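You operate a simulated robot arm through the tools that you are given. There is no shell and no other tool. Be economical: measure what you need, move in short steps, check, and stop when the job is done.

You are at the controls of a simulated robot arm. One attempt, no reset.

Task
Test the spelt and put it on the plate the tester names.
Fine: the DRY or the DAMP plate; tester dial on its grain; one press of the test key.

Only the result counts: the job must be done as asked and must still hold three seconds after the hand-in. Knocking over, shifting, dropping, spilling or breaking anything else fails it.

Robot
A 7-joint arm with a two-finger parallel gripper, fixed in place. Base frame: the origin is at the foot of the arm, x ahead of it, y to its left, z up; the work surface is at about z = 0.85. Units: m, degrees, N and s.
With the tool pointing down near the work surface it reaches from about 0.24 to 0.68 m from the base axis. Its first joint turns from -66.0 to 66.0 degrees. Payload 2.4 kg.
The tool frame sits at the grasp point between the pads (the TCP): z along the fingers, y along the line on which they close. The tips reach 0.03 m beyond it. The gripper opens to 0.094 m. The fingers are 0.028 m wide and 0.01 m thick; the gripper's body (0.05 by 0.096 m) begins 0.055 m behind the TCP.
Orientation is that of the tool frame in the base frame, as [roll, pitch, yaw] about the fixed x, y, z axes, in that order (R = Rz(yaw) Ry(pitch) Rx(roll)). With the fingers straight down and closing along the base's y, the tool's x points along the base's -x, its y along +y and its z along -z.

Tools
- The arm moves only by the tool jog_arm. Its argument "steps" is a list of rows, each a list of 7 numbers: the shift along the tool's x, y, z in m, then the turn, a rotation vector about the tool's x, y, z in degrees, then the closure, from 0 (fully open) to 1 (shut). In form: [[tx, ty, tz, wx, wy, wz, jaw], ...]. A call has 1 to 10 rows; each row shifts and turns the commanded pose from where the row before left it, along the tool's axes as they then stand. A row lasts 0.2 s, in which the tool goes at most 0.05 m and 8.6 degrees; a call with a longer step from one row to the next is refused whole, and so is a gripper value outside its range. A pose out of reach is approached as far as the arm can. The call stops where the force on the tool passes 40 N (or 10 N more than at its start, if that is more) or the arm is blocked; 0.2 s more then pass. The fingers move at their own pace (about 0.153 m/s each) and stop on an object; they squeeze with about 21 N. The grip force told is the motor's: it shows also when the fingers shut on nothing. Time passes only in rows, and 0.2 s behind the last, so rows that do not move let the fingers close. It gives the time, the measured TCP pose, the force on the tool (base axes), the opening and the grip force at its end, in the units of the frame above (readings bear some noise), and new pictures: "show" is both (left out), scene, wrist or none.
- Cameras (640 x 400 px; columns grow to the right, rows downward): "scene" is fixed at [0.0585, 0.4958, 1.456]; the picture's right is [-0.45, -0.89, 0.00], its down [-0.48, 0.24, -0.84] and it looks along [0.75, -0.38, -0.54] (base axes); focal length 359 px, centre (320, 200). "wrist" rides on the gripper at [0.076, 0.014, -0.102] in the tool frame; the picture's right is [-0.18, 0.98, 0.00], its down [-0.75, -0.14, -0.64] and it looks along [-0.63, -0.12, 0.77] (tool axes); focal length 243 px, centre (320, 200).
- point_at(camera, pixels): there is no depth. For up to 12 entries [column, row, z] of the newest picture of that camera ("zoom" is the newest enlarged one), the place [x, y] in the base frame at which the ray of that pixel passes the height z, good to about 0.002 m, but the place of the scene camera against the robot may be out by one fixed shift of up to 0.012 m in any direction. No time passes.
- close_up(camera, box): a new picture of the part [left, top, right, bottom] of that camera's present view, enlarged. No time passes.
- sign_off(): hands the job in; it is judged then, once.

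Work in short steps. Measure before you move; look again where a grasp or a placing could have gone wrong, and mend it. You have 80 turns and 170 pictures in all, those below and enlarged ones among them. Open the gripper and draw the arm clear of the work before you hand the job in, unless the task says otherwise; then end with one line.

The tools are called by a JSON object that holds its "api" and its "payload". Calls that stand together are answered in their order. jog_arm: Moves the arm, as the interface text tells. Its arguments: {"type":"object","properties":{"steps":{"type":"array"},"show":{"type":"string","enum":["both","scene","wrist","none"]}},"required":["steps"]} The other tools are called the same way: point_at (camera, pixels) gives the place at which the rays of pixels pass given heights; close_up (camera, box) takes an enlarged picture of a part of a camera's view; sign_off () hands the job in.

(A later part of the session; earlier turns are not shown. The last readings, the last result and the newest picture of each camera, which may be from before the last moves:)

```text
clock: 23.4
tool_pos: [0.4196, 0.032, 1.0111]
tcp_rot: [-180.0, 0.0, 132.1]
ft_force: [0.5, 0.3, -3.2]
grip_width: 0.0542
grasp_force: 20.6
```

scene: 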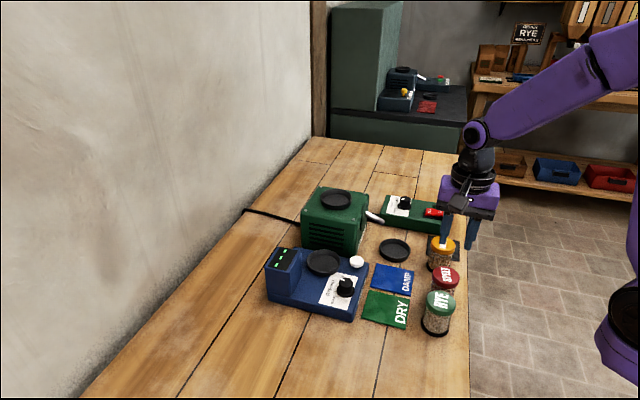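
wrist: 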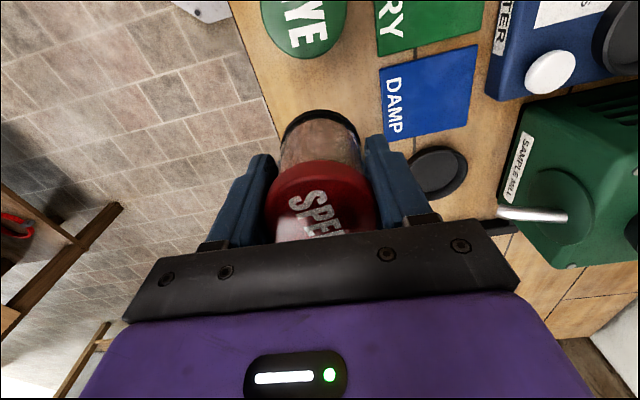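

Holding well. I measure the housing's near face and the mill's near edge relative to the pan from the scene camera.

{"api": "point_at", "payload": {"camera": "scene", "pixels": [[307, 269.7, 0.88], [291.7, 297, 0.88], [323.6, 261.6, 0.89], [323.6, 261.6, 0.895], [306.7, 261.6, 0.895], [340.7, 261.6, 0.895], [302, 247, 0.85], [358, 250, 0.85], [347, 285, 0.884]]}}

{"api": "point_at", "payload": {"camera": "wrist", "pixels": [[550, 72, 0.89], [550, 72, 0.9], [325, 170, 0.96], [521, 80, 0.85]]}}

{"api": "close_up", "payload": {"camera": "scene", "box": [260, 180, 400, 280]}}

```text
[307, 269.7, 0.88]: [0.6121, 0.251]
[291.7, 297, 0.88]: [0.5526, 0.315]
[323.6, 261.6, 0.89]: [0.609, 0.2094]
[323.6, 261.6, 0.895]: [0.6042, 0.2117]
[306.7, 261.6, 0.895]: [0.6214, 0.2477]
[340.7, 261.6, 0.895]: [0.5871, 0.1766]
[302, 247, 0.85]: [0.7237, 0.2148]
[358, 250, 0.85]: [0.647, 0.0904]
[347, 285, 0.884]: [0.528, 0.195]
```

```text
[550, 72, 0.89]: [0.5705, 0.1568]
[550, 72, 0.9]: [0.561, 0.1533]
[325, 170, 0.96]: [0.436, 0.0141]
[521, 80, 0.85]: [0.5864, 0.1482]
```

```text
4.00 times, centred on (330, 230) of scene
```

zoom: 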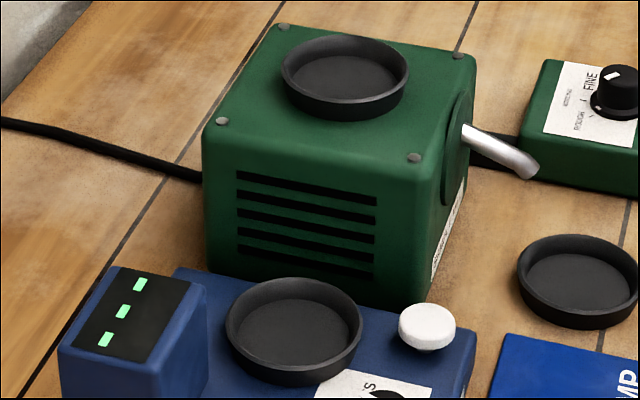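

I determine the mill's height: its near corner screw at scene (353.3,219.3), and take a wrist close-up.

{"api": "close_up", "payload": {"camera": "wrist", "box": [480, 0, 640, 270]}}

{"api": "point_at", "payload": {"camera": "scene", "pixels": [[353.3, 219.3, 0.93], [353.3, 219.3, 0.95], [353.3, 219.3, 0.97], [305, 210, 0.93], [305, 210, 0.95], [305, 210, 0.97], [381, 242, 0.99]]}}

```text
1.48 times, centred on (560, 135) of wrist
```

zoom: 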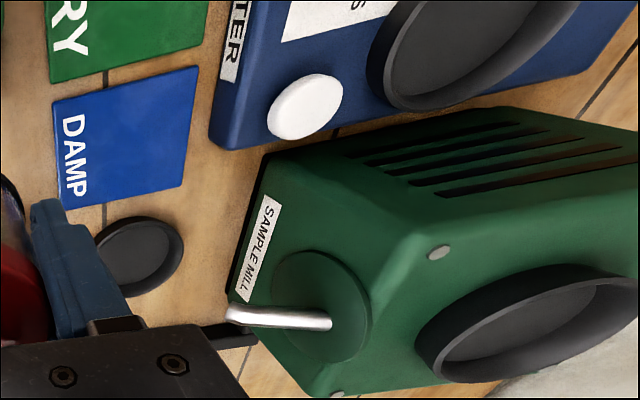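

```text
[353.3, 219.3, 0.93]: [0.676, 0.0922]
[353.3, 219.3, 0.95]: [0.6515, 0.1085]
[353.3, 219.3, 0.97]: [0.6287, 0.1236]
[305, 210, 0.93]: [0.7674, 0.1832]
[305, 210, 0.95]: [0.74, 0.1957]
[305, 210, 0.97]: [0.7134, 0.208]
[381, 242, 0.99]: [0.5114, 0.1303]
```

{"api": "point_at", "payload": {"camera": "zoom", "pixels": [[438, 252, 0.93], [438, 252, 0.95], [438, 252, 0.97], [266, 160, 0.85], [480, 108, 0.88], [210, 145, 0.85], [238, 150, 0.88]]}}

```text
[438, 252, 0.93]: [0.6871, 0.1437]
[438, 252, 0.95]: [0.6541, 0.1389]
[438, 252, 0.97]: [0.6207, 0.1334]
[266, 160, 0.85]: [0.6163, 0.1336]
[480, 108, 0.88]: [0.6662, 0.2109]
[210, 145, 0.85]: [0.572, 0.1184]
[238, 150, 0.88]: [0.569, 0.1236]
```

Mill top is ~0.975 with its face ~0.06 from the pan; the display housing is on the +x+y side. Best is to have the fingers along -45°/135° (parallel to the housing face). I turn -93° about tool z at height.

{"api": "jog_arm", "payload": {"steps": [[0, 0, -0.005, 0, 0, -4, 1], [0, 0, -0.008, 0, 0, -8, 1], [0, 0, -0.007, 0, 0, -8, 1], [0, 0, 0, 0, 0, -8, 1], [0, 0, 0, 0, 0, -8, 1], [0, 0, 0, 0, 0, -8, 1], [0, 0, 0, 0, 0, -8, 1], [0, 0, 0, 0, 0, -8, 1], [0, 0, 0, 0, 0, -8, 1], [0, 0, 0, 0, 0, -8, 1]], "show": "none"}}

{"api": "jog_arm", "payload": {"steps": [[0, 0, 0, 0, 0, -8, 1], [0, 0, 0, 0, 0, -6, 1], [0, 0, 0, 0, 0, -3, 1], [-0.008, 0, 0, 0, 0, 0, 1], [-0.015, 0, 0, 0, 0, 0, 1], [-0.02, 0, 0, 0, 0, 0, 1], [-0.02, 0, 0, 0, 0, 0, 1], [-0.015, 0, 0, 0, 0, 0, 1], [-0.008, 0, 0, 0, 0, 0, 1]]}}

```text
clock: 25.6
tool_pos: [0.4207, 0.0317, 1.03]
tcp_rot: [179.9, -0.1, -151.8]
ft_force: [-0.3, -0.2, -1.9]
grip_width: 0.054
grasp_force: 20.7
```

```text
clock: 27.6
tool_pos: [0.4808, 0.0935, 1.0318]
tcp_rot: [180.0, 0.1, -134.9]
ft_force: [0.5, -0.3, -2.6]
grip_width: 0.0544
grasp_force: 21.1
```

scene: 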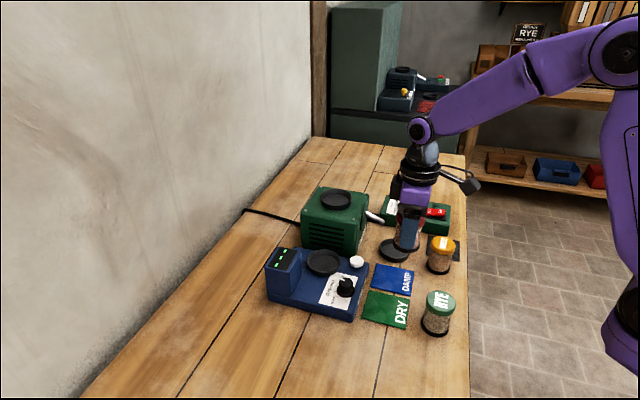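
wrist: 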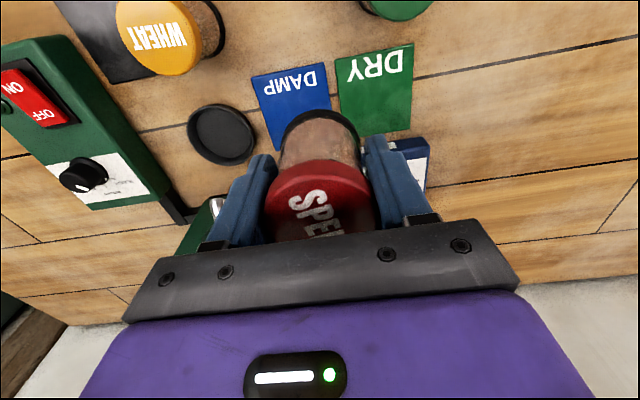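

Still held. To measure the pan with the jar not in the way I go round to its other side, near (0.515, 0.30), so the pan appears to the left of the jar in the wrist view.

{"api": "jog_arm", "payload": {"steps": [[-0.01, 0.007, 0, 0, 0, 0, 1], [-0.018, 0.013, 0, 0, 0, 0, 1], [-0.022, 0.016, 0, 0, 0, 0, 1], [-0.022, 0.016, 0, 0, 0, 0, 1], [-0.022, 0.016, 0, 0, 0, 0, 1], [-0.022, 0.016, 0, 0, 0, 0, 1], [-0.022, 0.016, 0, 0, 0, 0, 1], [-0.018, 0.013, 0, 0, 0, 0, 1], [-0.01, 0.007, 0, 0, 0, 0, 1], [0, 0, 0, 0, 0, 0, 1]]}}

{"api": "close_up", "payload": {"camera": "wrist", "box": [80, 60, 320, 220]}}

```text
clock: 29.8
tool_pos: [0.5138, 0.295, 1.0327]
tcp_rot: [180.0, 0.0, -135.0]
ft_force: [0.4, 0.6, -2.5]
grip_width: 0.0541
grasp_force: 20.9
```

scene: 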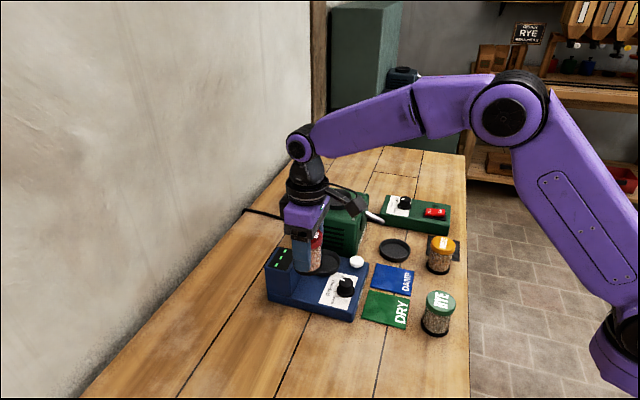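
wrist: 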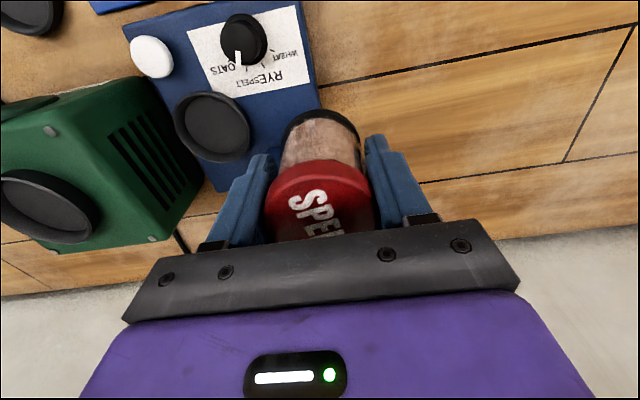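

```text
2.50 times, centred on (200, 140) of wrist
```

zoom: 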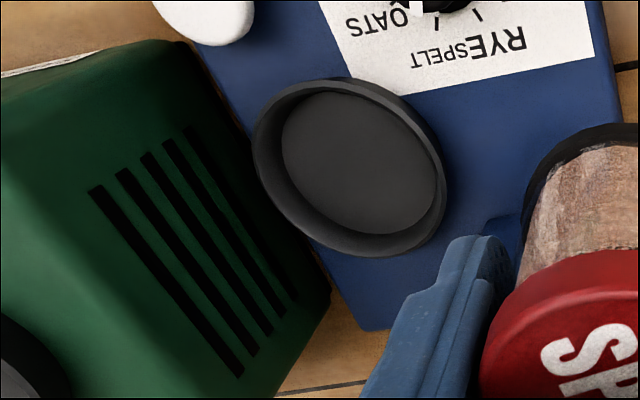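

Pan clearly visible: floor ellipse centre at zoom (360,162), rim ellipse centre ~(346,168).

{"api": "point_at", "payload": {"camera": "zoom", "pixels": [[360, 162, 0.884], [346, 168, 0.895], [346, 168, 0.9], [282, 150, 0.884], [437, 178, 0.884], [346, 92, 0.884], [375, 235, 0.884]]}}

{"api": "point_at", "payload": {"camera": "wrist", "pixels": [[285, 138, 0.98], [361, 140, 0.98], [321, 112, 0.98], [153, 56, 0.9], [153, 56, 0.89]]}}

```text
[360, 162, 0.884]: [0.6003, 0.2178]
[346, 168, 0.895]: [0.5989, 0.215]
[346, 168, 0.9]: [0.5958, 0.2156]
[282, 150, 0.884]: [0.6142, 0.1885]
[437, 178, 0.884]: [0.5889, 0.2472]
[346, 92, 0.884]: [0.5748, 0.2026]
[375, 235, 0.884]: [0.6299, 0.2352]
```

```text
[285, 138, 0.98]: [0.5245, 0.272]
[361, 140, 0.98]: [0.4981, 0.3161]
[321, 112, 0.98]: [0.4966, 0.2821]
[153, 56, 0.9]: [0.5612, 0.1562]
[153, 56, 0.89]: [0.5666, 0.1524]
```

Pan centre (0.600, 0.2175); jar centre coincides with TCP. Move over it and lower to TCP ≈0.965 (jar base ~0.914).

{"api": "jog_arm", "payload": {"steps": [[0, -0.008, 0, 0, 0, 0, 1], [-0.001, -0.016, 0, 0, 0, 0, 1], [-0.001, -0.022, 0, 0, 0, 0, 1], [-0.001, -0.024, 0, 0, 0, 0, 1], [-0.001, -0.022, 0, 0, 0, 0, 1], [-0.001, -0.0157, 0, 0, 0, 0, 1], [-0.0012, -0.008, 0, 0, 0, 0, 1], [0, 0, 0, 0, 0, 0, 1]]}}

{"api": "close_up", "payload": {"camera": "scene", "box": [260, 190, 380, 310]}}

```text
clock: 31.6
tool_pos: [0.6001, 0.217, 1.0306]
tcp_rot: [-180.0, 0.0, -135.0]
ft_force: [-0.3, -0.2, -1.3]
grip_width: 0.0541
grasp_force: 21.2
```

scene: 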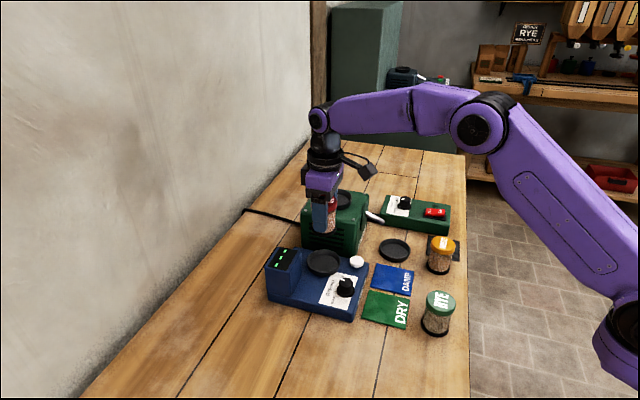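
wrist: 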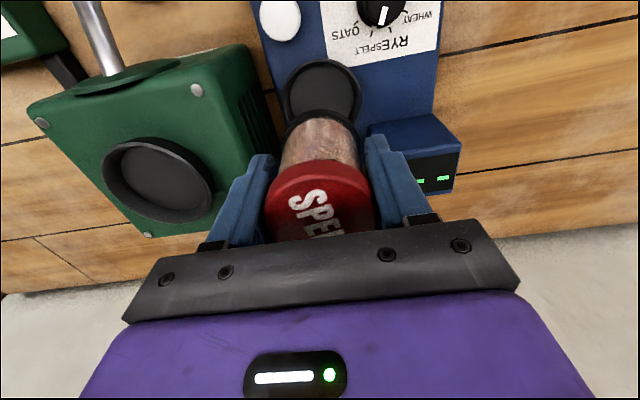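

```text
3.33 times, centred on (320, 250) of scene
```

zoom: 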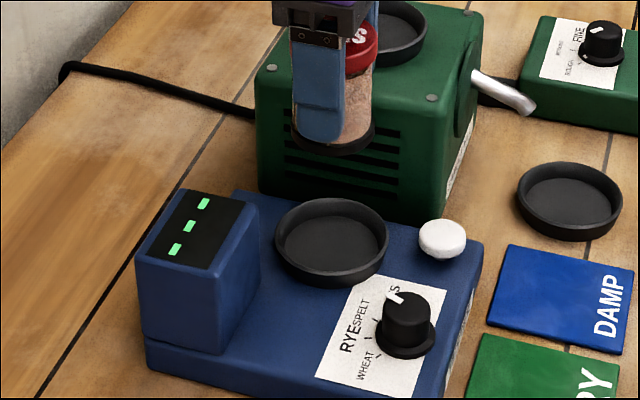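

Lower to TCP ~0.96 and check clearance with housing and rim.

{"api": "jog_arm", "payload": {"steps": [[0, 0, 0.008, 0, 0, 0, 1], [0, 0, 0.015, 0, 0, 0, 1], [0, 0, 0.015, 0, 0, 0, 1], [0, 0, 0.015, 0, 0, 0, 1], [0, 0, 0.01, 0, 0, 0, 1], [0, 0, 0.005, 0, 0, 0, 1], [0, 0, 0, 0, 0, 0, 1]]}}

{"api": "close_up", "payload": {"camera": "scene", "box": [260, 210, 380, 310]}}

{"api": "close_up", "payload": {"camera": "wrist", "box": [200, 60, 440, 240]}}

```text
clock: 33.2
tool_pos: [0.6, 0.2159, 0.9629]
tcp_rot: [-180.0, 0.0, -135.0]
ft_force: [0.0, -0.1, -2.5]
grip_width: 0.054
grasp_force: 21.1
```

scene: 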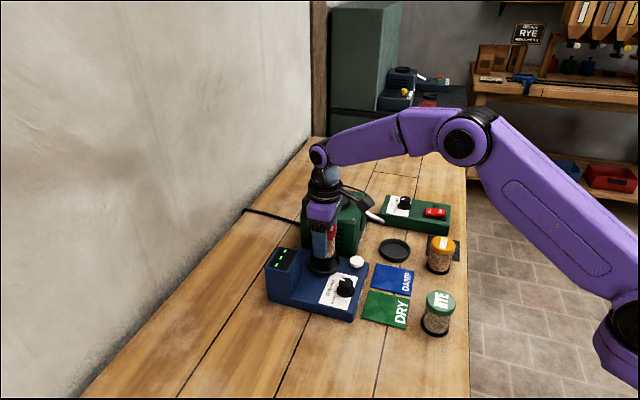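
wrist: 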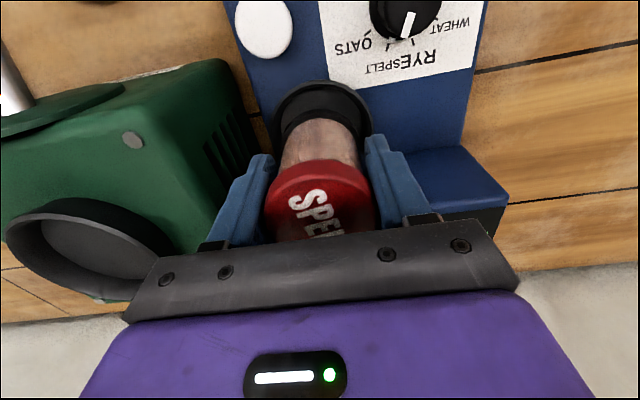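

```text
4.00 times, centred on (320, 260) of scene
```

zoom: 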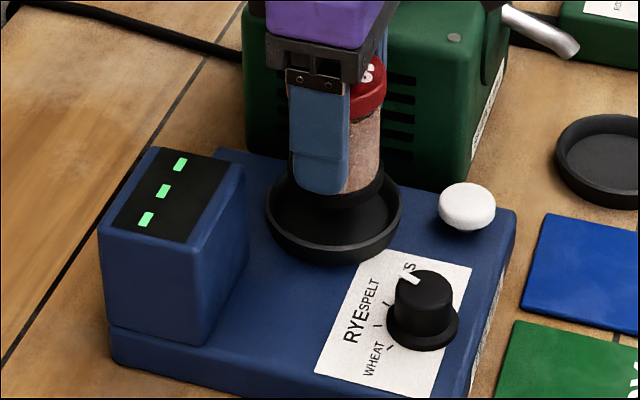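

```text
2.22 times, centred on (320, 150) of wrist
```

zoom: 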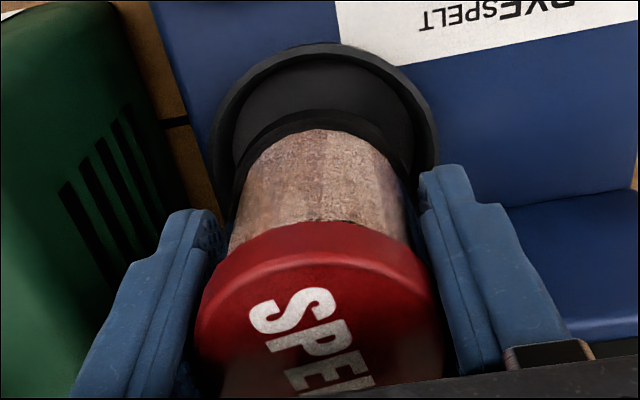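

Alignment is good to ~2 mm; I correct slightly and lower in small steps to ~0.94.

{"api": "jog_arm", "payload": {"steps": [[-0.001, 0.0015, 0.004, 0, 0, 0, 1], [0, 0, 0.005, 0, 0, 0, 1], [0, 0, 0.005, 0, 0, 0, 1], [0, 0, 0.004, 0, 0, 0, 1], [0, 0, 0.003, 0, 0, 0, 1], [0, 0, 0, 0, 0, 0, 1]]}}

{"api": "close_up", "payload": {"camera": "scene", "box": [260, 210, 380, 310]}}

{"api": "close_up", "payload": {"camera": "wrist", "box": [200, 60, 440, 240]}}

```text
clock: 34.6
tool_pos: [0.6004, 0.2177, 0.9429]
tcp_rot: [-180.0, 0.0, -135.0]
ft_force: [0.4, -0.8, -2.7]
grip_width: 0.0541
grasp_force: 21.5
```

scene: 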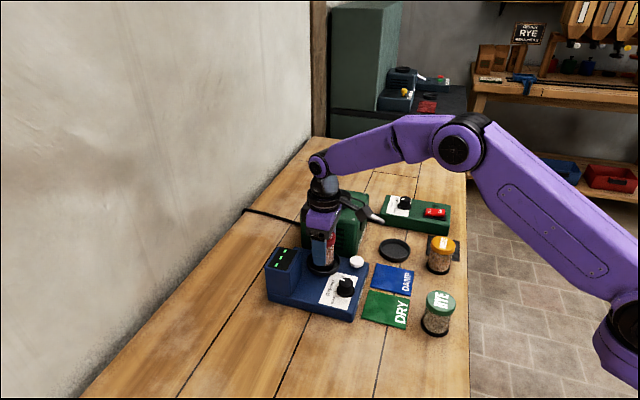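
wrist: 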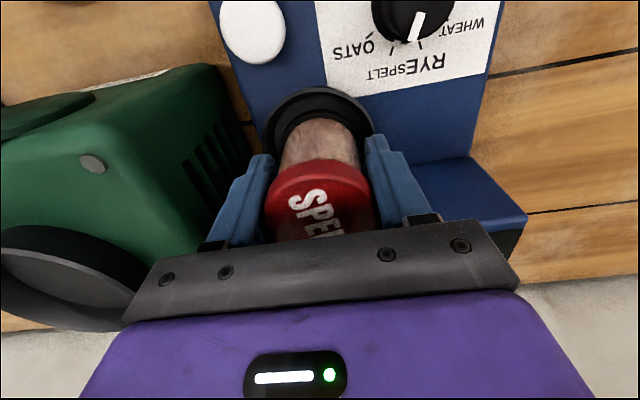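

```text
4.00 times, centred on (320, 260) of scene
```

zoom: 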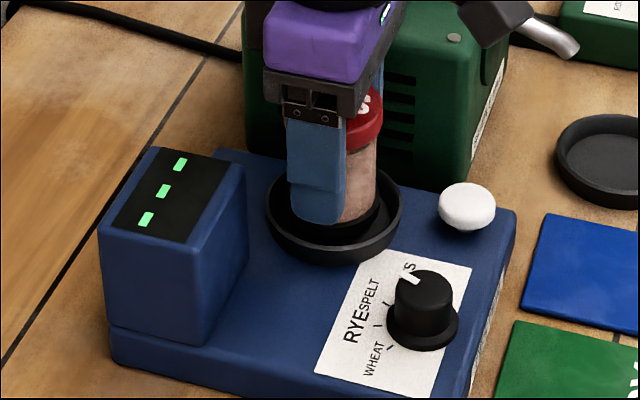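

```text
2.22 times, centred on (320, 150) of wrist
```

zoom: 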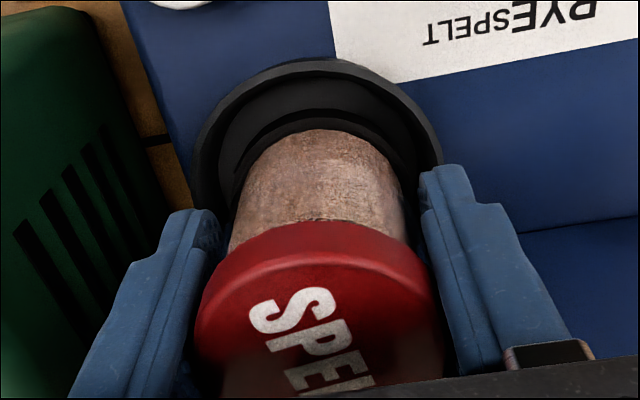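

Jar base is within the rim, just above the floor. Lower 2 mm steps until contact shows.

{"api": "jog_arm", "payload": {"steps": [[0, 0, 0.002, 0, 0, 0, 1], [0, 0, 0.002, 0, 0, 0, 1], [0, 0, 0.002, 0, 0, 0, 1], [0, 0, 0, 0, 0, 0, 1]], "show": "none"}}

{"api": "close_up", "payload": {"camera": "wrist", "box": [200, 60, 440, 240]}}

```text
clock: 35.6
tool_pos: [0.5984, 0.2183, 0.9368]
tcp_rot: [-179.9, 0.0, -135.0]
ft_force: [0.6, 0.0, -2.6]
grip_width: 0.0541
grasp_force: 20.7
```

```text
2.22 times, centred on (320, 150) of wrist
```

zoom: 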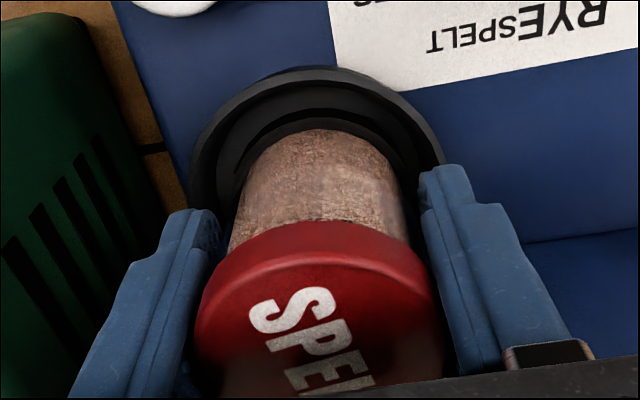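

Still no contact (-2.6 N steady); two more small steps.

{"api": "jog_arm", "payload": {"steps": [[0, 0, 0.0015, 0, 0, 0, 1], [0, 0, 0.0015, 0, 0, 0, 1], [0, 0, 0, 0, 0, 0, 1]], "show": "none"}}

```text
clock: 36.4
tool_pos: [0.5998, 0.2179, 0.9341]
tcp_rot: [180.0, 0.1, -134.9]
ft_force: [-2.0, -0.5, 8.7]
grip_width: 0.0539
grasp_force: 20.8
```

Contact (8.7 N). Open modestly to ~0.072 and rise.

{"api": "jog_arm", "payload": {"steps": [[0, 0, 0, 0, 0, 0, 0.35], [0, 0, 0, 0, 0, 0, 0.24], [0, 0, 0, 0, 0, 0, 0.24], [0, 0, -0.005, 0, 0, 0, 0.24], [0, 0, -0.015, 0, 0, 0, 0.24], [0, 0, -0.03, 0, 0, 0, 0.24], [0, 0, -0.03, 0, 0, 0, 0.24], [0, 0, 0, 0, 0, 0, 0.24]]}}

{"api": "close_up", "payload": {"camera": "scene", "box": [260, 210, 380, 310]}}

{"api": "close_up", "payload": {"camera": "wrist", "box": [200, 0, 440, 180]}}

```text
clock: 38.2
tool_pos: [0.5994, 0.2182, 1.0134]
tcp_rot: [-180.0, -0.1, -135.0]
ft_force: [0.1, 0.0, 0.1]
grip_width: 0.0715
grasp_force: 0.1
```

scene: 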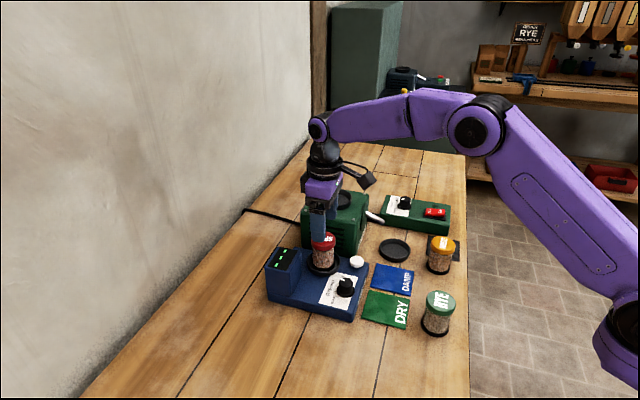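
wrist: 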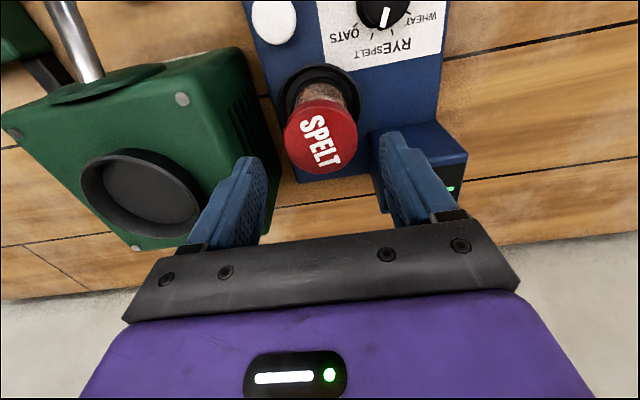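

```text
4.00 times, centred on (320, 260) of scene
```

zoom: 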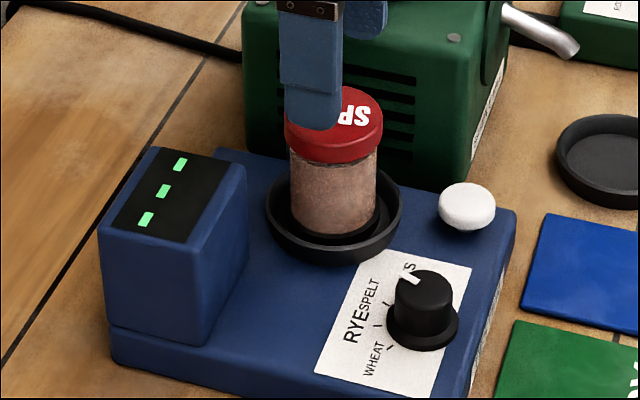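

```text
2.22 times, centred on (320, 90) of wrist
```

zoom: 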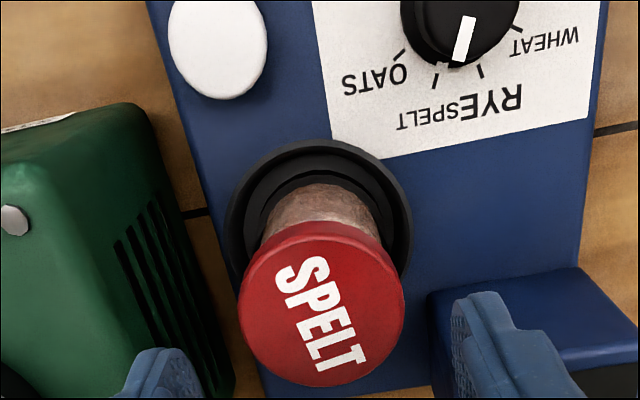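

Jar is in the pan, upright. In this view the skirt mark seems slightly between the SPELT and RYE ticks, so I check the dial closer.

{"api": "close_up", "payload": {"camera": "wrist", "box": [325, 0, 445, 60]}}

```text
5.33 times, centred on (385, 30) of wrist
```

zoom: 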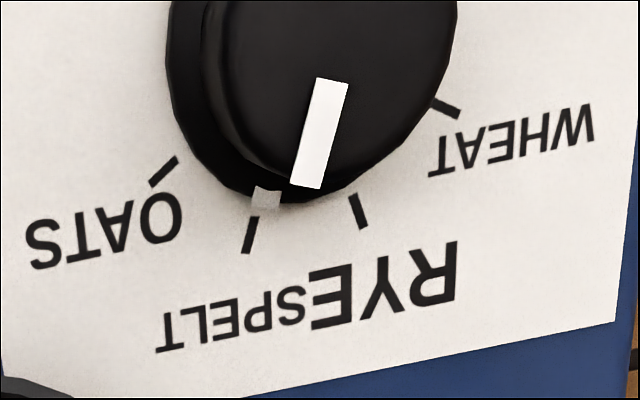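

{"api": "point_at", "payload": {"camera": "zoom", "pixels": [[177, 158, 0.88], [151, 185, 0.88], [255, 217, 0.88], [246, 253, 0.88], [352, 196, 0.88], [363, 228, 0.88], [434, 100, 0.88], [459, 115, 0.88], [267, 195, 0.884], [266, 207, 0.881], [332, 80, 0.906], [306, 187, 0.906]]}}

```text
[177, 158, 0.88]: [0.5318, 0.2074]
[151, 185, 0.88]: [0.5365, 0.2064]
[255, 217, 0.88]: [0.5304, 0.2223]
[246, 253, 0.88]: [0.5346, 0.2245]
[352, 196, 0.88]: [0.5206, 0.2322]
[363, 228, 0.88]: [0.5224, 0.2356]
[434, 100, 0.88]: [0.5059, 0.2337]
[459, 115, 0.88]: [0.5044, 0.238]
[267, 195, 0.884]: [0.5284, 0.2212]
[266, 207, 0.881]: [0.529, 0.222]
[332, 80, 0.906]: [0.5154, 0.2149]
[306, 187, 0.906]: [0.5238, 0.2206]
```

The skirt mark (26.8°) is in line with the SPELT tick (26.6°). Now the key at (0.561, 0.156), top ~0.90: rise, move above it, turn +90° (narrow side towards the mill) and shut the fingers.

{"api": "jog_arm", "payload": {"steps": [[0, 0, -0.03, 0, 0, 0, 0.24], [0.0355, -0.0084, 0, 0, 0, 0, 0.5], [0.0355, -0.0084, 0, 0, 0, 0, 1], [0, 0, 0, 0, 0, 8.5, 1], [0, 0, 0, 0, 0, 8.5, 1], [0, 0, 0, 0, 0, 8.5, 1], [0, 0, 0, 0, 0, 8.5, 1], [0, 0, 0, 0, 0, 8.5, 1], [0, 0, 0, 0, 0, 8.5, 1], [0, 0, 0, 0, 0, 8.5, 1]], "show": "none"}}

{"api": "jog_arm", "payload": {"steps": [[0, 0, 0, 0, 0, 8.5, 1], [0, 0, 0, 0, 0, 8.5, 1], [0, 0, 0, 0, 0, 8.5, 1], [0, 0, 0, 0, 0, 5, 1], [0, 0, 0.03, 0, 0, 0, 1], [0, 0, 0.03, 0, 0, 0, 1], [0, 0, 0, 0, 0, 0, 1]]}}

```text
clock: 40.4
tool_pos: [0.5617, 0.1558, 1.0438]
tcp_rot: [180.0, -0.1, 165.3]
ft_force: [-0.1, 0.3, -0.2]
grip_width: 0.0002
grasp_force: 21.1
```

```text
clock: 42.0
tool_pos: [0.5607, 0.1556, 0.9839]
tcp_rot: [-180.0, -0.1, 135.1]
ft_force: [0.0, -0.1, 0.7]
grip_width: 0.0
grasp_force: 20.5
```

scene: 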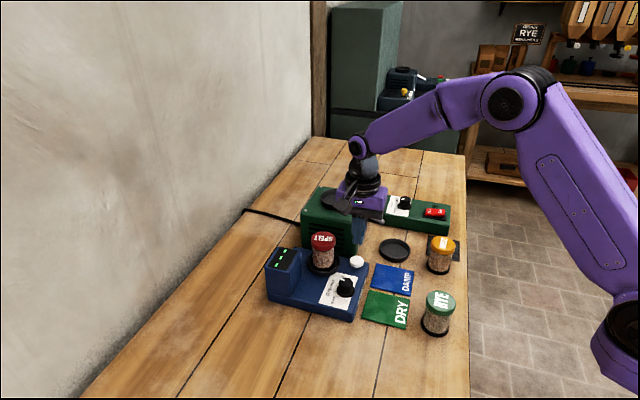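
wrist: 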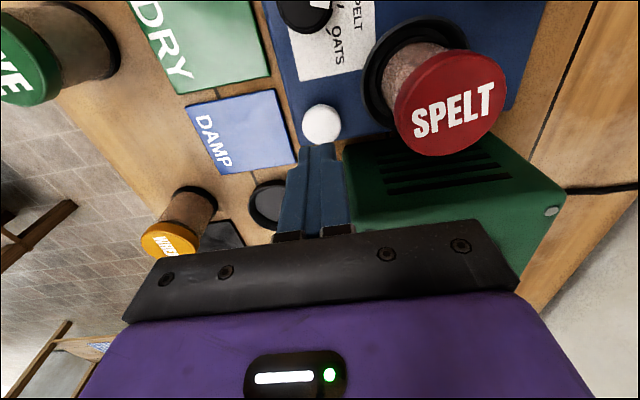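

Fingertips line up with the key (key at (321,122), predicted row 124). Descend to just above it.

{"api": "jog_arm", "payload": {"steps": [[0, 0, 0.02, 0, 0, 0, 1], [0, 0, 0.015, 0, 0, 0, 1], [0, 0, 0.008, 0, 0, 0, 1], [0, 0, 0, 0, 0, 0, 1]]}}

{"api": "close_up", "payload": {"camera": "scene", "box": [260, 210, 400, 310]}}

```text
clock: 43.0
tool_pos: [0.5619, 0.1565, 0.9411]
tcp_rot: [180.0, -0.1, 135.0]
ft_force: [0.1, -0.2, 0.3]
grip_width: 0.0001
grasp_force: 21.0
```

scene: 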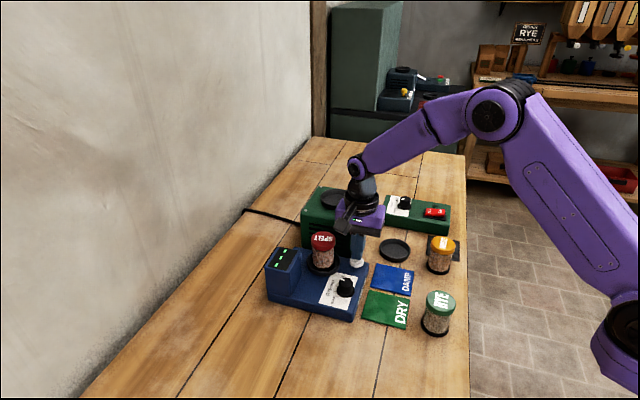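
wrist: 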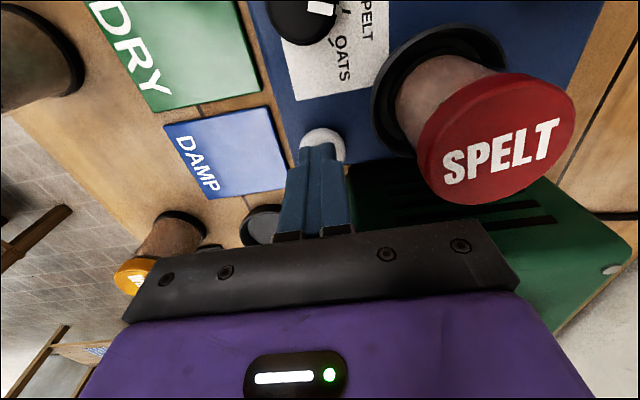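

```text
4.00 times, centred on (330, 260) of scene
```

zoom: 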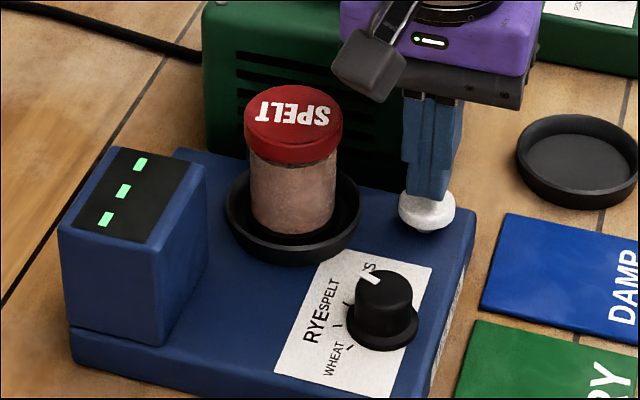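

Tips are just above the key. Press in 2 mm steps; the first four are monitored for force.

{"api": "jog_arm", "payload": {"steps": [[0, 0, 0.003, 0, 0, 0, 1], [0, 0, 0.003, 0, 0, 0, 1], [0, 0, 0.003, 0, 0, 0, 1], [0, 0, 0.002, 0, 0, 0, 1]], "show": "none"}}

{"api": "close_up", "payload": {"camera": "scene", "box": [260, 210, 400, 310]}}

```text
clock: 44.0
tool_pos: [0.5609, 0.157, 0.9282]
tcp_rot: [-179.9, 0.0, 134.9]
ft_force: [-0.5, 0.0, 1.0]
grip_width: 0.0
grasp_force: 21.1
```

```text
4.00 times, centred on (330, 260) of scene
```

zoom: 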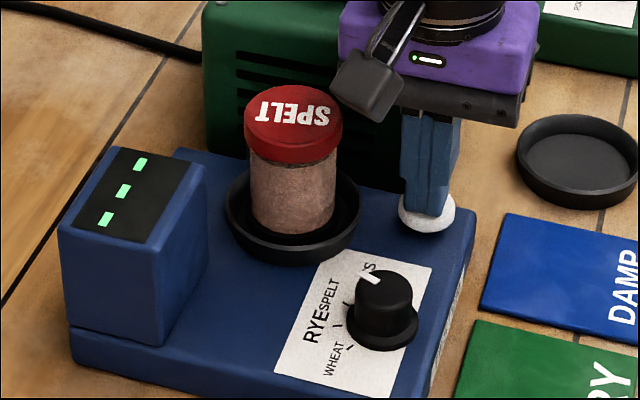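

Essentially no force yet (tips ~0.898); continue.

{"api": "jog_arm", "payload": {"steps": [[0, 0, 0.002, 0, 0, 0, 1], [0, 0, 0.002, 0, 0, 0, 1]], "show": "none"}}

{"api": "close_up", "payload": {"camera": "scene", "box": [260, 210, 400, 310]}}

```text
clock: 44.6
tool_pos: [0.5625, 0.1566, 0.9256]
tcp_rot: [179.9, -0.1, 135.0]
ft_force: [1.3, 1.6, 2.7]
grip_width: 0.0
grasp_force: 21.3
```

```text
4.00 times, centred on (330, 260) of scene
```

zoom: 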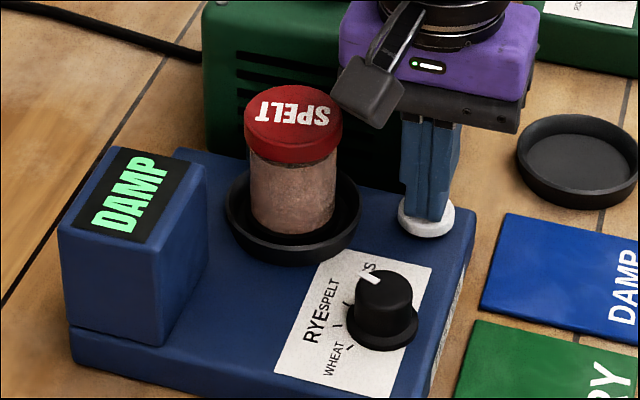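

Display reads DAMP. Release the key straight up.

{"api": "jog_arm", "payload": {"steps": [[0, 0, -0.02, 0, 0, 0, 1], [0, 0, -0.04, 0, 0, 0, 1], [0, 0, -0.04, 0, 0, 0, 1], [0.02, 0, -0.03, 0, 0, 0, 0.6], [0, 0, 0, 0, 0, 0, 0.24]]}}

{"api": "close_up", "payload": {"camera": "wrist", "box": [140, 0, 460, 200]}}

{"api": "close_up", "payload": {"camera": "scene", "box": [260, 210, 400, 310]}}

```text
clock: 45.8
tool_pos: [0.5458, 0.1687, 1.0545]
tcp_rot: [179.9, 0.0, 135.0]
ft_force: [0.0, -0.2, -0.1]
grip_width: 0.0716
grasp_force: 0.1
```

scene: 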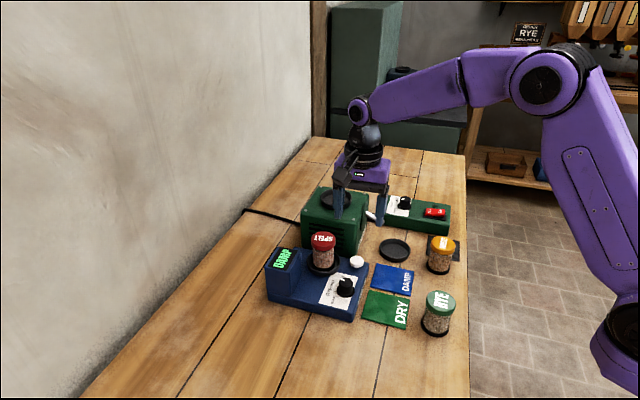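
wrist: 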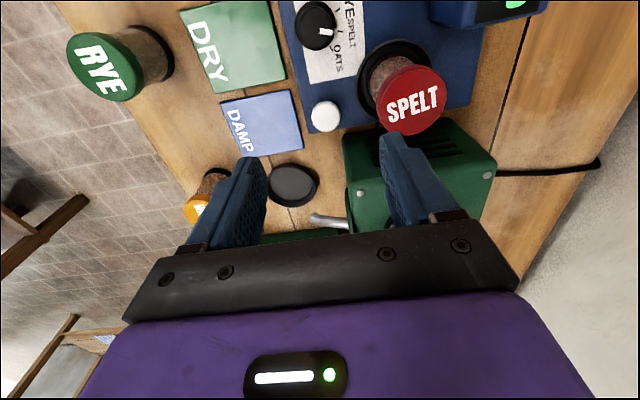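

```text
2.00 times, centred on (300, 100) of wrist
```

zoom: 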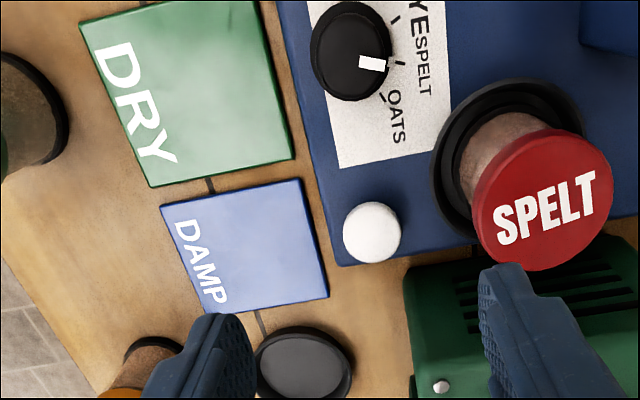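

```text
4.00 times, centred on (330, 260) of scene
```

zoom: 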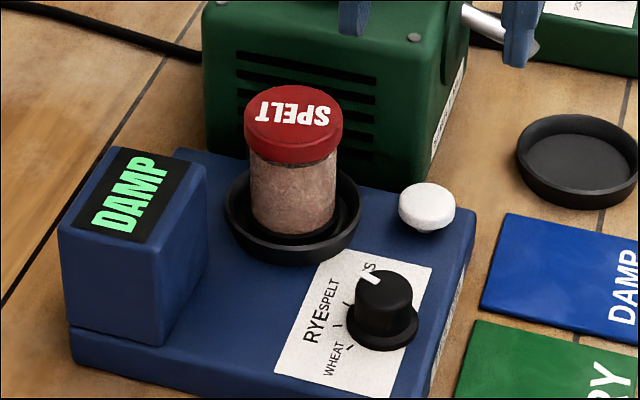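

Key released and DAMP persists. I measure the DAMP plate corners and the jar's lid.

{"api": "point_at", "payload": {"camera": "wrist", "pixels": [[220, 103, 0.855], [291, 89, 0.855], [304, 148, 0.855], [242, 157, 0.855], [411, 100, 0.952], [292, 186, 0.865], [214, 180, 0.92]]}}

```text
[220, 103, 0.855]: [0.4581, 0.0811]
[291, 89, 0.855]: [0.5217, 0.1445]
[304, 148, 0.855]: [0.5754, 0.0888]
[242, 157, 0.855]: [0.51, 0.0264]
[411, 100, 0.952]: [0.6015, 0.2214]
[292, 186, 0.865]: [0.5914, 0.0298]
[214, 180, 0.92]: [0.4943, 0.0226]
```

DAMP plate centre is (0.516, 0.085). Turn back -90° and go above the jar at (0.600, 0.218).

{"api": "jog_arm", "payload": {"steps": [[0, 0, 0, 0, 0, -8.5, 0.1], [0, 0, 0, 0, 0, -8.5, 0.1], [0, 0, 0, 0, 0, -8.5, 0.1], [0, 0, 0, 0, 0, -8.5, 0.1], [0, 0, 0, 0, 0, -8.5, 0.1], [0, 0, 0, 0, 0, -8.5, 0.1], [0, 0, 0, 0, 0, -8.5, 0.1], [0, 0, 0, 0, 0, -8.5, 0.1], [0, 0, 0, 0, 0, -8.5, 0.1], [0, 0, 0, 0, 0, -8.5, 0.1]], "show": "none"}}

{"api": "jog_arm", "payload": {"steps": [[0, 0, 0, 0, 0, -5, 0.2], [-0.025, -0.001, 0, 0, 0, 0, 0.2], [-0.025, -0.001, 0, 0, 0, 0, 0.2], [-0.0241, -0.0014, 0, 0, 0, 0, 0.2], [0, 0, 0.03, 0, 0, 0, 0.2], [0, 0, 0.02, 0, 0, 0, 0.2], [0, 0, 0, 0, 0, 0, 0.2]]}}

{"api": "close_up", "payload": {"camera": "wrist", "box": [200, 60, 440, 240]}}

```text
clock: 48.0
tool_pos: [0.5461, 0.1704, 1.0557]
tcp_rot: [-179.9, -0.1, -139.8]
ft_force: [0.1, 0.2, 0.2]
grip_width: 0.0845
grasp_force: 0.0
```

```text
clock: 49.6
tool_pos: [0.6014, 0.2202, 1.0056]
tcp_rot: [179.9, -0.1, -134.9]
ft_force: [0.2, 0.0, -0.8]
grip_width: 0.0753
grasp_force: 0.0
```

scene: 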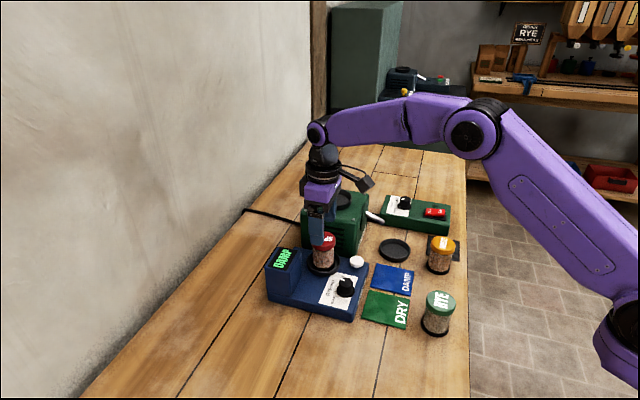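
wrist: 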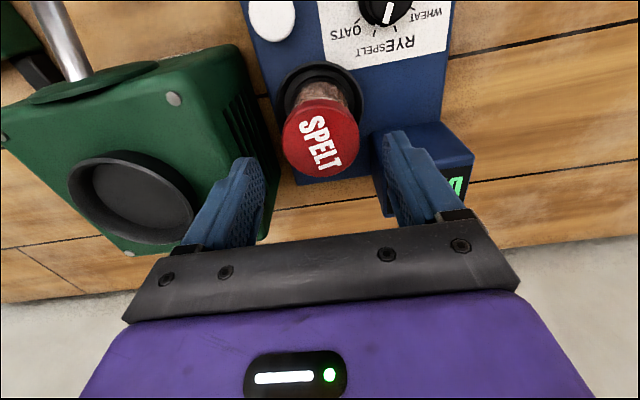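

```text
2.22 times, centred on (320, 150) of wrist
```

zoom: 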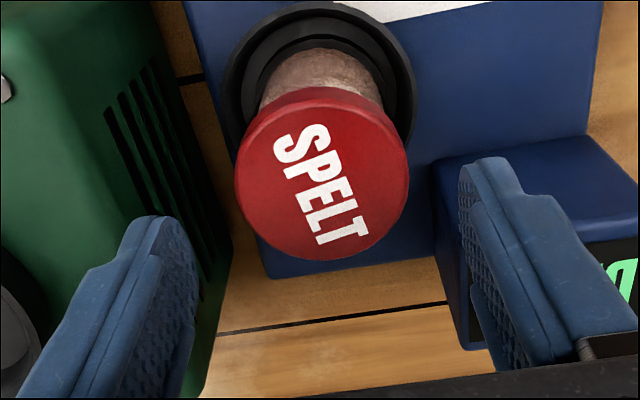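

Lid centred between the fingers. Descend to 0.934 and close fully.

{"api": "jog_arm", "payload": {"steps": [[0.001, 0, 0.03, 0, 0, 0, 0.2], [0, 0, 0.025, 0, 0, 0, 0.2], [0, 0, 0.012, 0, 0, 0, 0.2], [0, 0, 0.004, 0, 0, 0, 0.2], [0, 0, 0, 0, 0, 0, 0.2], [0, 0, 0, 0, 0, 0, 1], [0, 0, 0, 0, 0, 0, 1], [0, 0, 0, 0, 0, 0, 1]], "show": "none"}}

{"api": "jog_arm", "payload": {"steps": [[0, 0, -0.002, 0, 0, 0, 1], [0, 0, -0.004, 0, 0, 0, 1], [0, 0, -0.004, 0, 0, 0, 1], [0, 0, -0.006, 0, 0, 0, 1], [0, 0, 0, 0, 0, 0, 1]], "show": "wrist"}}

{"api": "close_up", "payload": {"camera": "scene", "box": [260, 210, 400, 310]}}

```text
clock: 51.4
tool_pos: [0.6002, 0.2199, 0.9335]
tcp_rot: [180.0, 0.0, -135.0]
ft_force: [-0.4, 0.4, -0.3]
grip_width: 0.0539
grasp_force: 21.1
```

```text
clock: 52.6
tool_pos: [0.6, 0.2196, 0.9498]
tcp_rot: [180.0, 0.1, -135.0]
ft_force: [0.6, -0.3, -2.3]
grip_width: 0.0535
grasp_force: 21.0
```

wrist: 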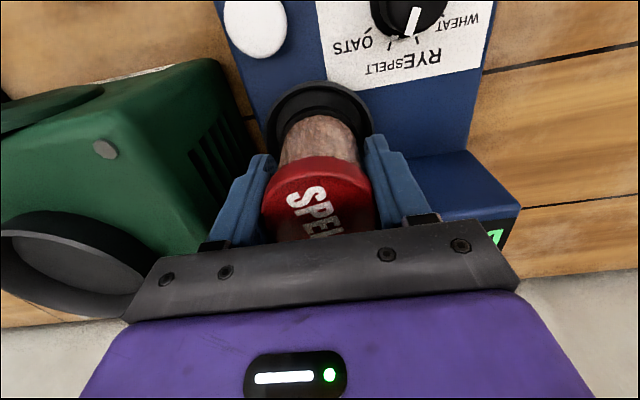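

```text
4.00 times, centred on (330, 260) of scene
```

zoom: 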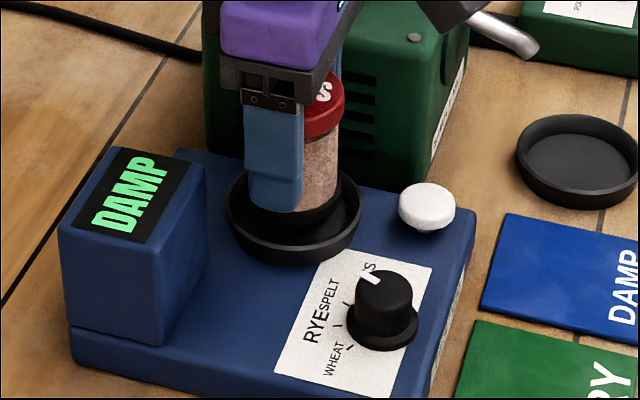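

Lifted fine. Rise gently, then carry toward the DAMP plate at (0.516, 0.085).

{"api": "jog_arm", "payload": {"steps": [[0, 0, -0.006, 0, 0, 0, 1], [0, 0, -0.01, 0, 0, 0, 1], [0, 0, -0.014, 0, 0, 0, 1], [0, 0, -0.014, 0, 0, 0, 1], [0, 0, -0.01, 0, 0, 0, 1], [0, 0, -0.005, 0, 0, 0, 1], [0, 0, 0, 0, 0, 0, 1]], "show": "none"}}

{"api": "jog_arm", "payload": {"steps": [[0.008, -0.002, 0, 0, 0, 0, 1], [0.015, -0.003, 0, 0, 0, 0, 1], [0.02, -0.005, 0, 0, 0, 0, 1], [0.022, -0.005, 0, 0, 0, 0, 1], [0.022, -0.005, 0, 0, 0, 0, 1], [0.022, -0.005, 0, 0, 0, 0, 1], [0.02, -0.005, 0, 0, 0, 0, 1], [0.016, -0.004, 0, 0, 0, 0, 1], [0.01, -0.002, 0, 0, 0, 0, 1], [0, 0, 0, 0, 0, 0, 1]]}}

```text
clock: 54.2
tool_pos: [0.6026, 0.2204, 1.0084]
tcp_rot: [-180.0, 0.0, -135.0]
ft_force: [0.9, -0.2, -2.6]
grip_width: 0.0537
grasp_force: 21.5
```

```text
clock: 56.4
tool_pos: [0.5161, 0.0849, 1.0093]
tcp_rot: [180.0, 0.1, -135.0]
ft_force: [0.0, 0.0, -1.7]
grip_width: 0.0535
grasp_force: 21.4
```

scene: 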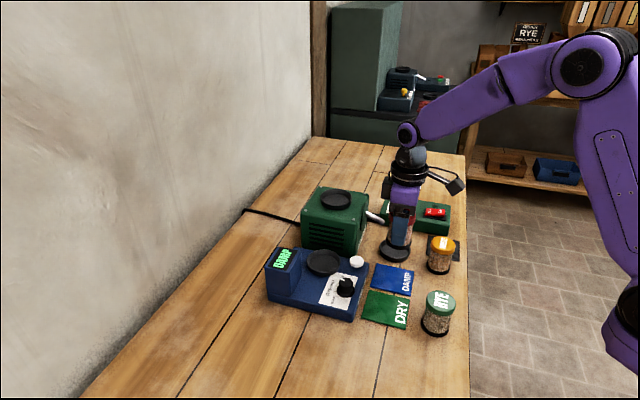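
wrist: 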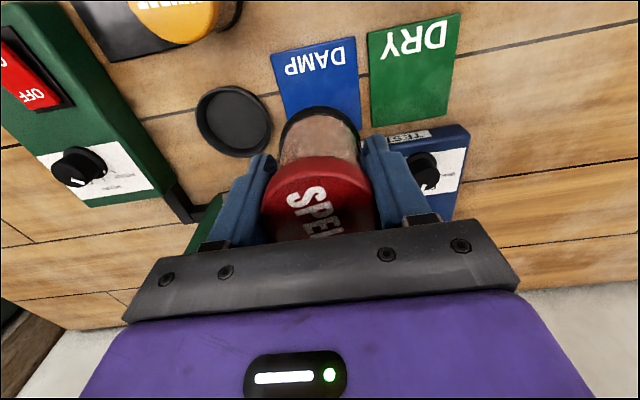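

Over the plate. Lower to ~0.925 and check.

{"api": "jog_arm", "payload": {"steps": [[0, 0, 0.007, 0, 0, 0, 1], [0, 0, 0.013, 0, 0, 0, 1], [0, 0, 0.016, 0, 0, 0, 1], [0, 0, 0.016, 0, 0, 0, 1], [0, 0, 0.015, 0, 0, 0, 1], [0, 0, 0.01, 0, 0, 0, 1], [0, 0, 0.007, 0, 0, 0, 1], [0, 0, 0, 0, 0, 0, 1]]}}

{"api": "close_up", "payload": {"camera": "scene", "box": [340, 210, 480, 340]}}

{"api": "close_up", "payload": {"camera": "wrist", "box": [200, 40, 440, 240]}}

```text
clock: 58.2
tool_pos: [0.5174, 0.084, 0.925]
tcp_rot: [180.0, 0.0, -135.0]
ft_force: [1.0, 0.4, -2.6]
grip_width: 0.0536
grasp_force: 20.8
```

scene: 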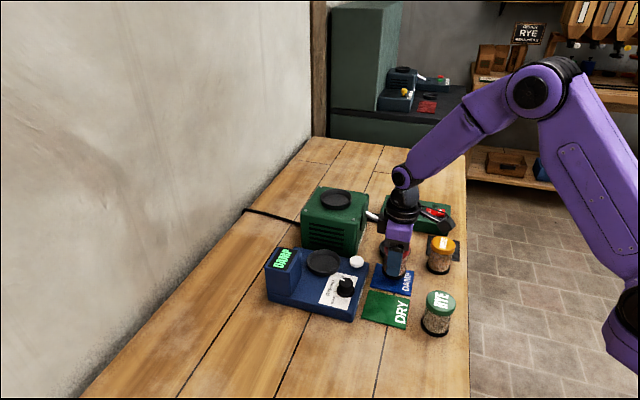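
wrist: 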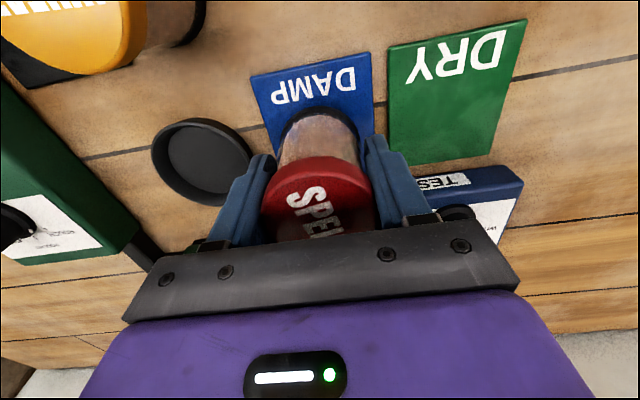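

```text
3.08 times, centred on (410, 275) of scene
```

zoom: 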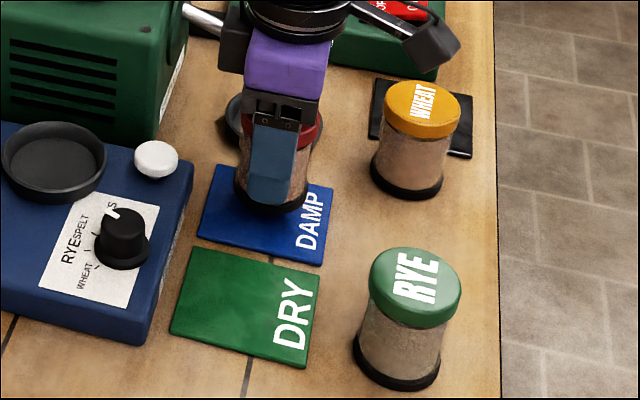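

```text
2.00 times, centred on (320, 140) of wrist
```

zoom: 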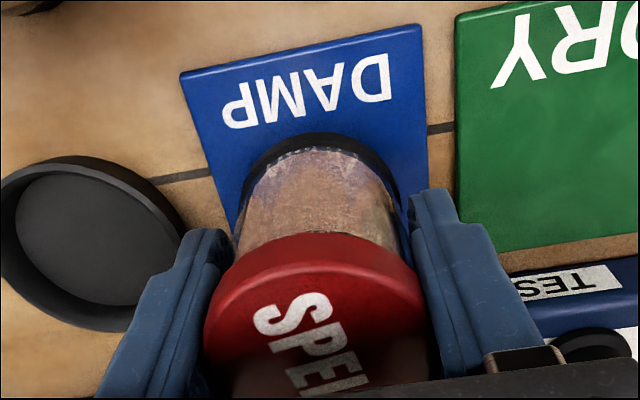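

Well over the DAMP plate; I shift 5 mm toward the plate's text side (away from the loose dish) and lower.

{"api": "jog_arm", "payload": {"steps": [[0.003, 0.001, 0.004, 0, 0, 0, 1], [0.002, 0.001, 0.005, 0, 0, 0, 1], [0, 0, 0.004, 0, 0, 0, 1], [0, 0, 0.003, 0, 0, 0, 1], [0, 0, 0, 0, 0, 0, 1]], "show": "none"}}

{"api": "jog_arm", "payload": {"steps": [[0, 0, 0.002, 0, 0, 0, 1], [0, 0, 0.0015, 0, 0, 0, 1], [0, 0, 0, 0, 0, 0, 1]], "show": "scene"}}

```text
clock: 59.4
tool_pos: [0.5126, 0.0826, 0.9087]
tcp_rot: [-180.0, 0.1, -135.0]
ft_force: [0.6, 0.5, -2.9]
grip_width: 0.0539
grasp_force: 21.2
```

```text
clock: 60.2
tool_pos: [0.512, 0.0819, 0.9054]
tcp_rot: [180.0, -0.1, -134.9]
ft_force: [-0.2, -0.7, -2.1]
grip_width: 0.0536
grasp_force: 21.3
```

scene: 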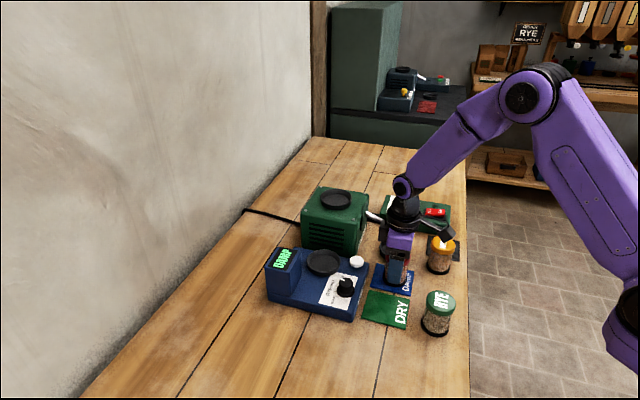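

No contact yet; a bit further.

{"api": "jog_arm", "payload": {"steps": [[0, 0, 0.001, 0, 0, 0, 1], [0, 0, 0.0015, 0, 0, 0, 1], [0, 0, 0, 0, 0, 0, 1]], "show": "none"}}

```text
clock: 61.0
tool_pos: [0.5129, 0.083, 0.9049]
tcp_rot: [-179.9, 0.1, -135.0]
ft_force: [-3.3, -1.5, 16.1]
grip_width: 0.0538
grasp_force: 20.8
```

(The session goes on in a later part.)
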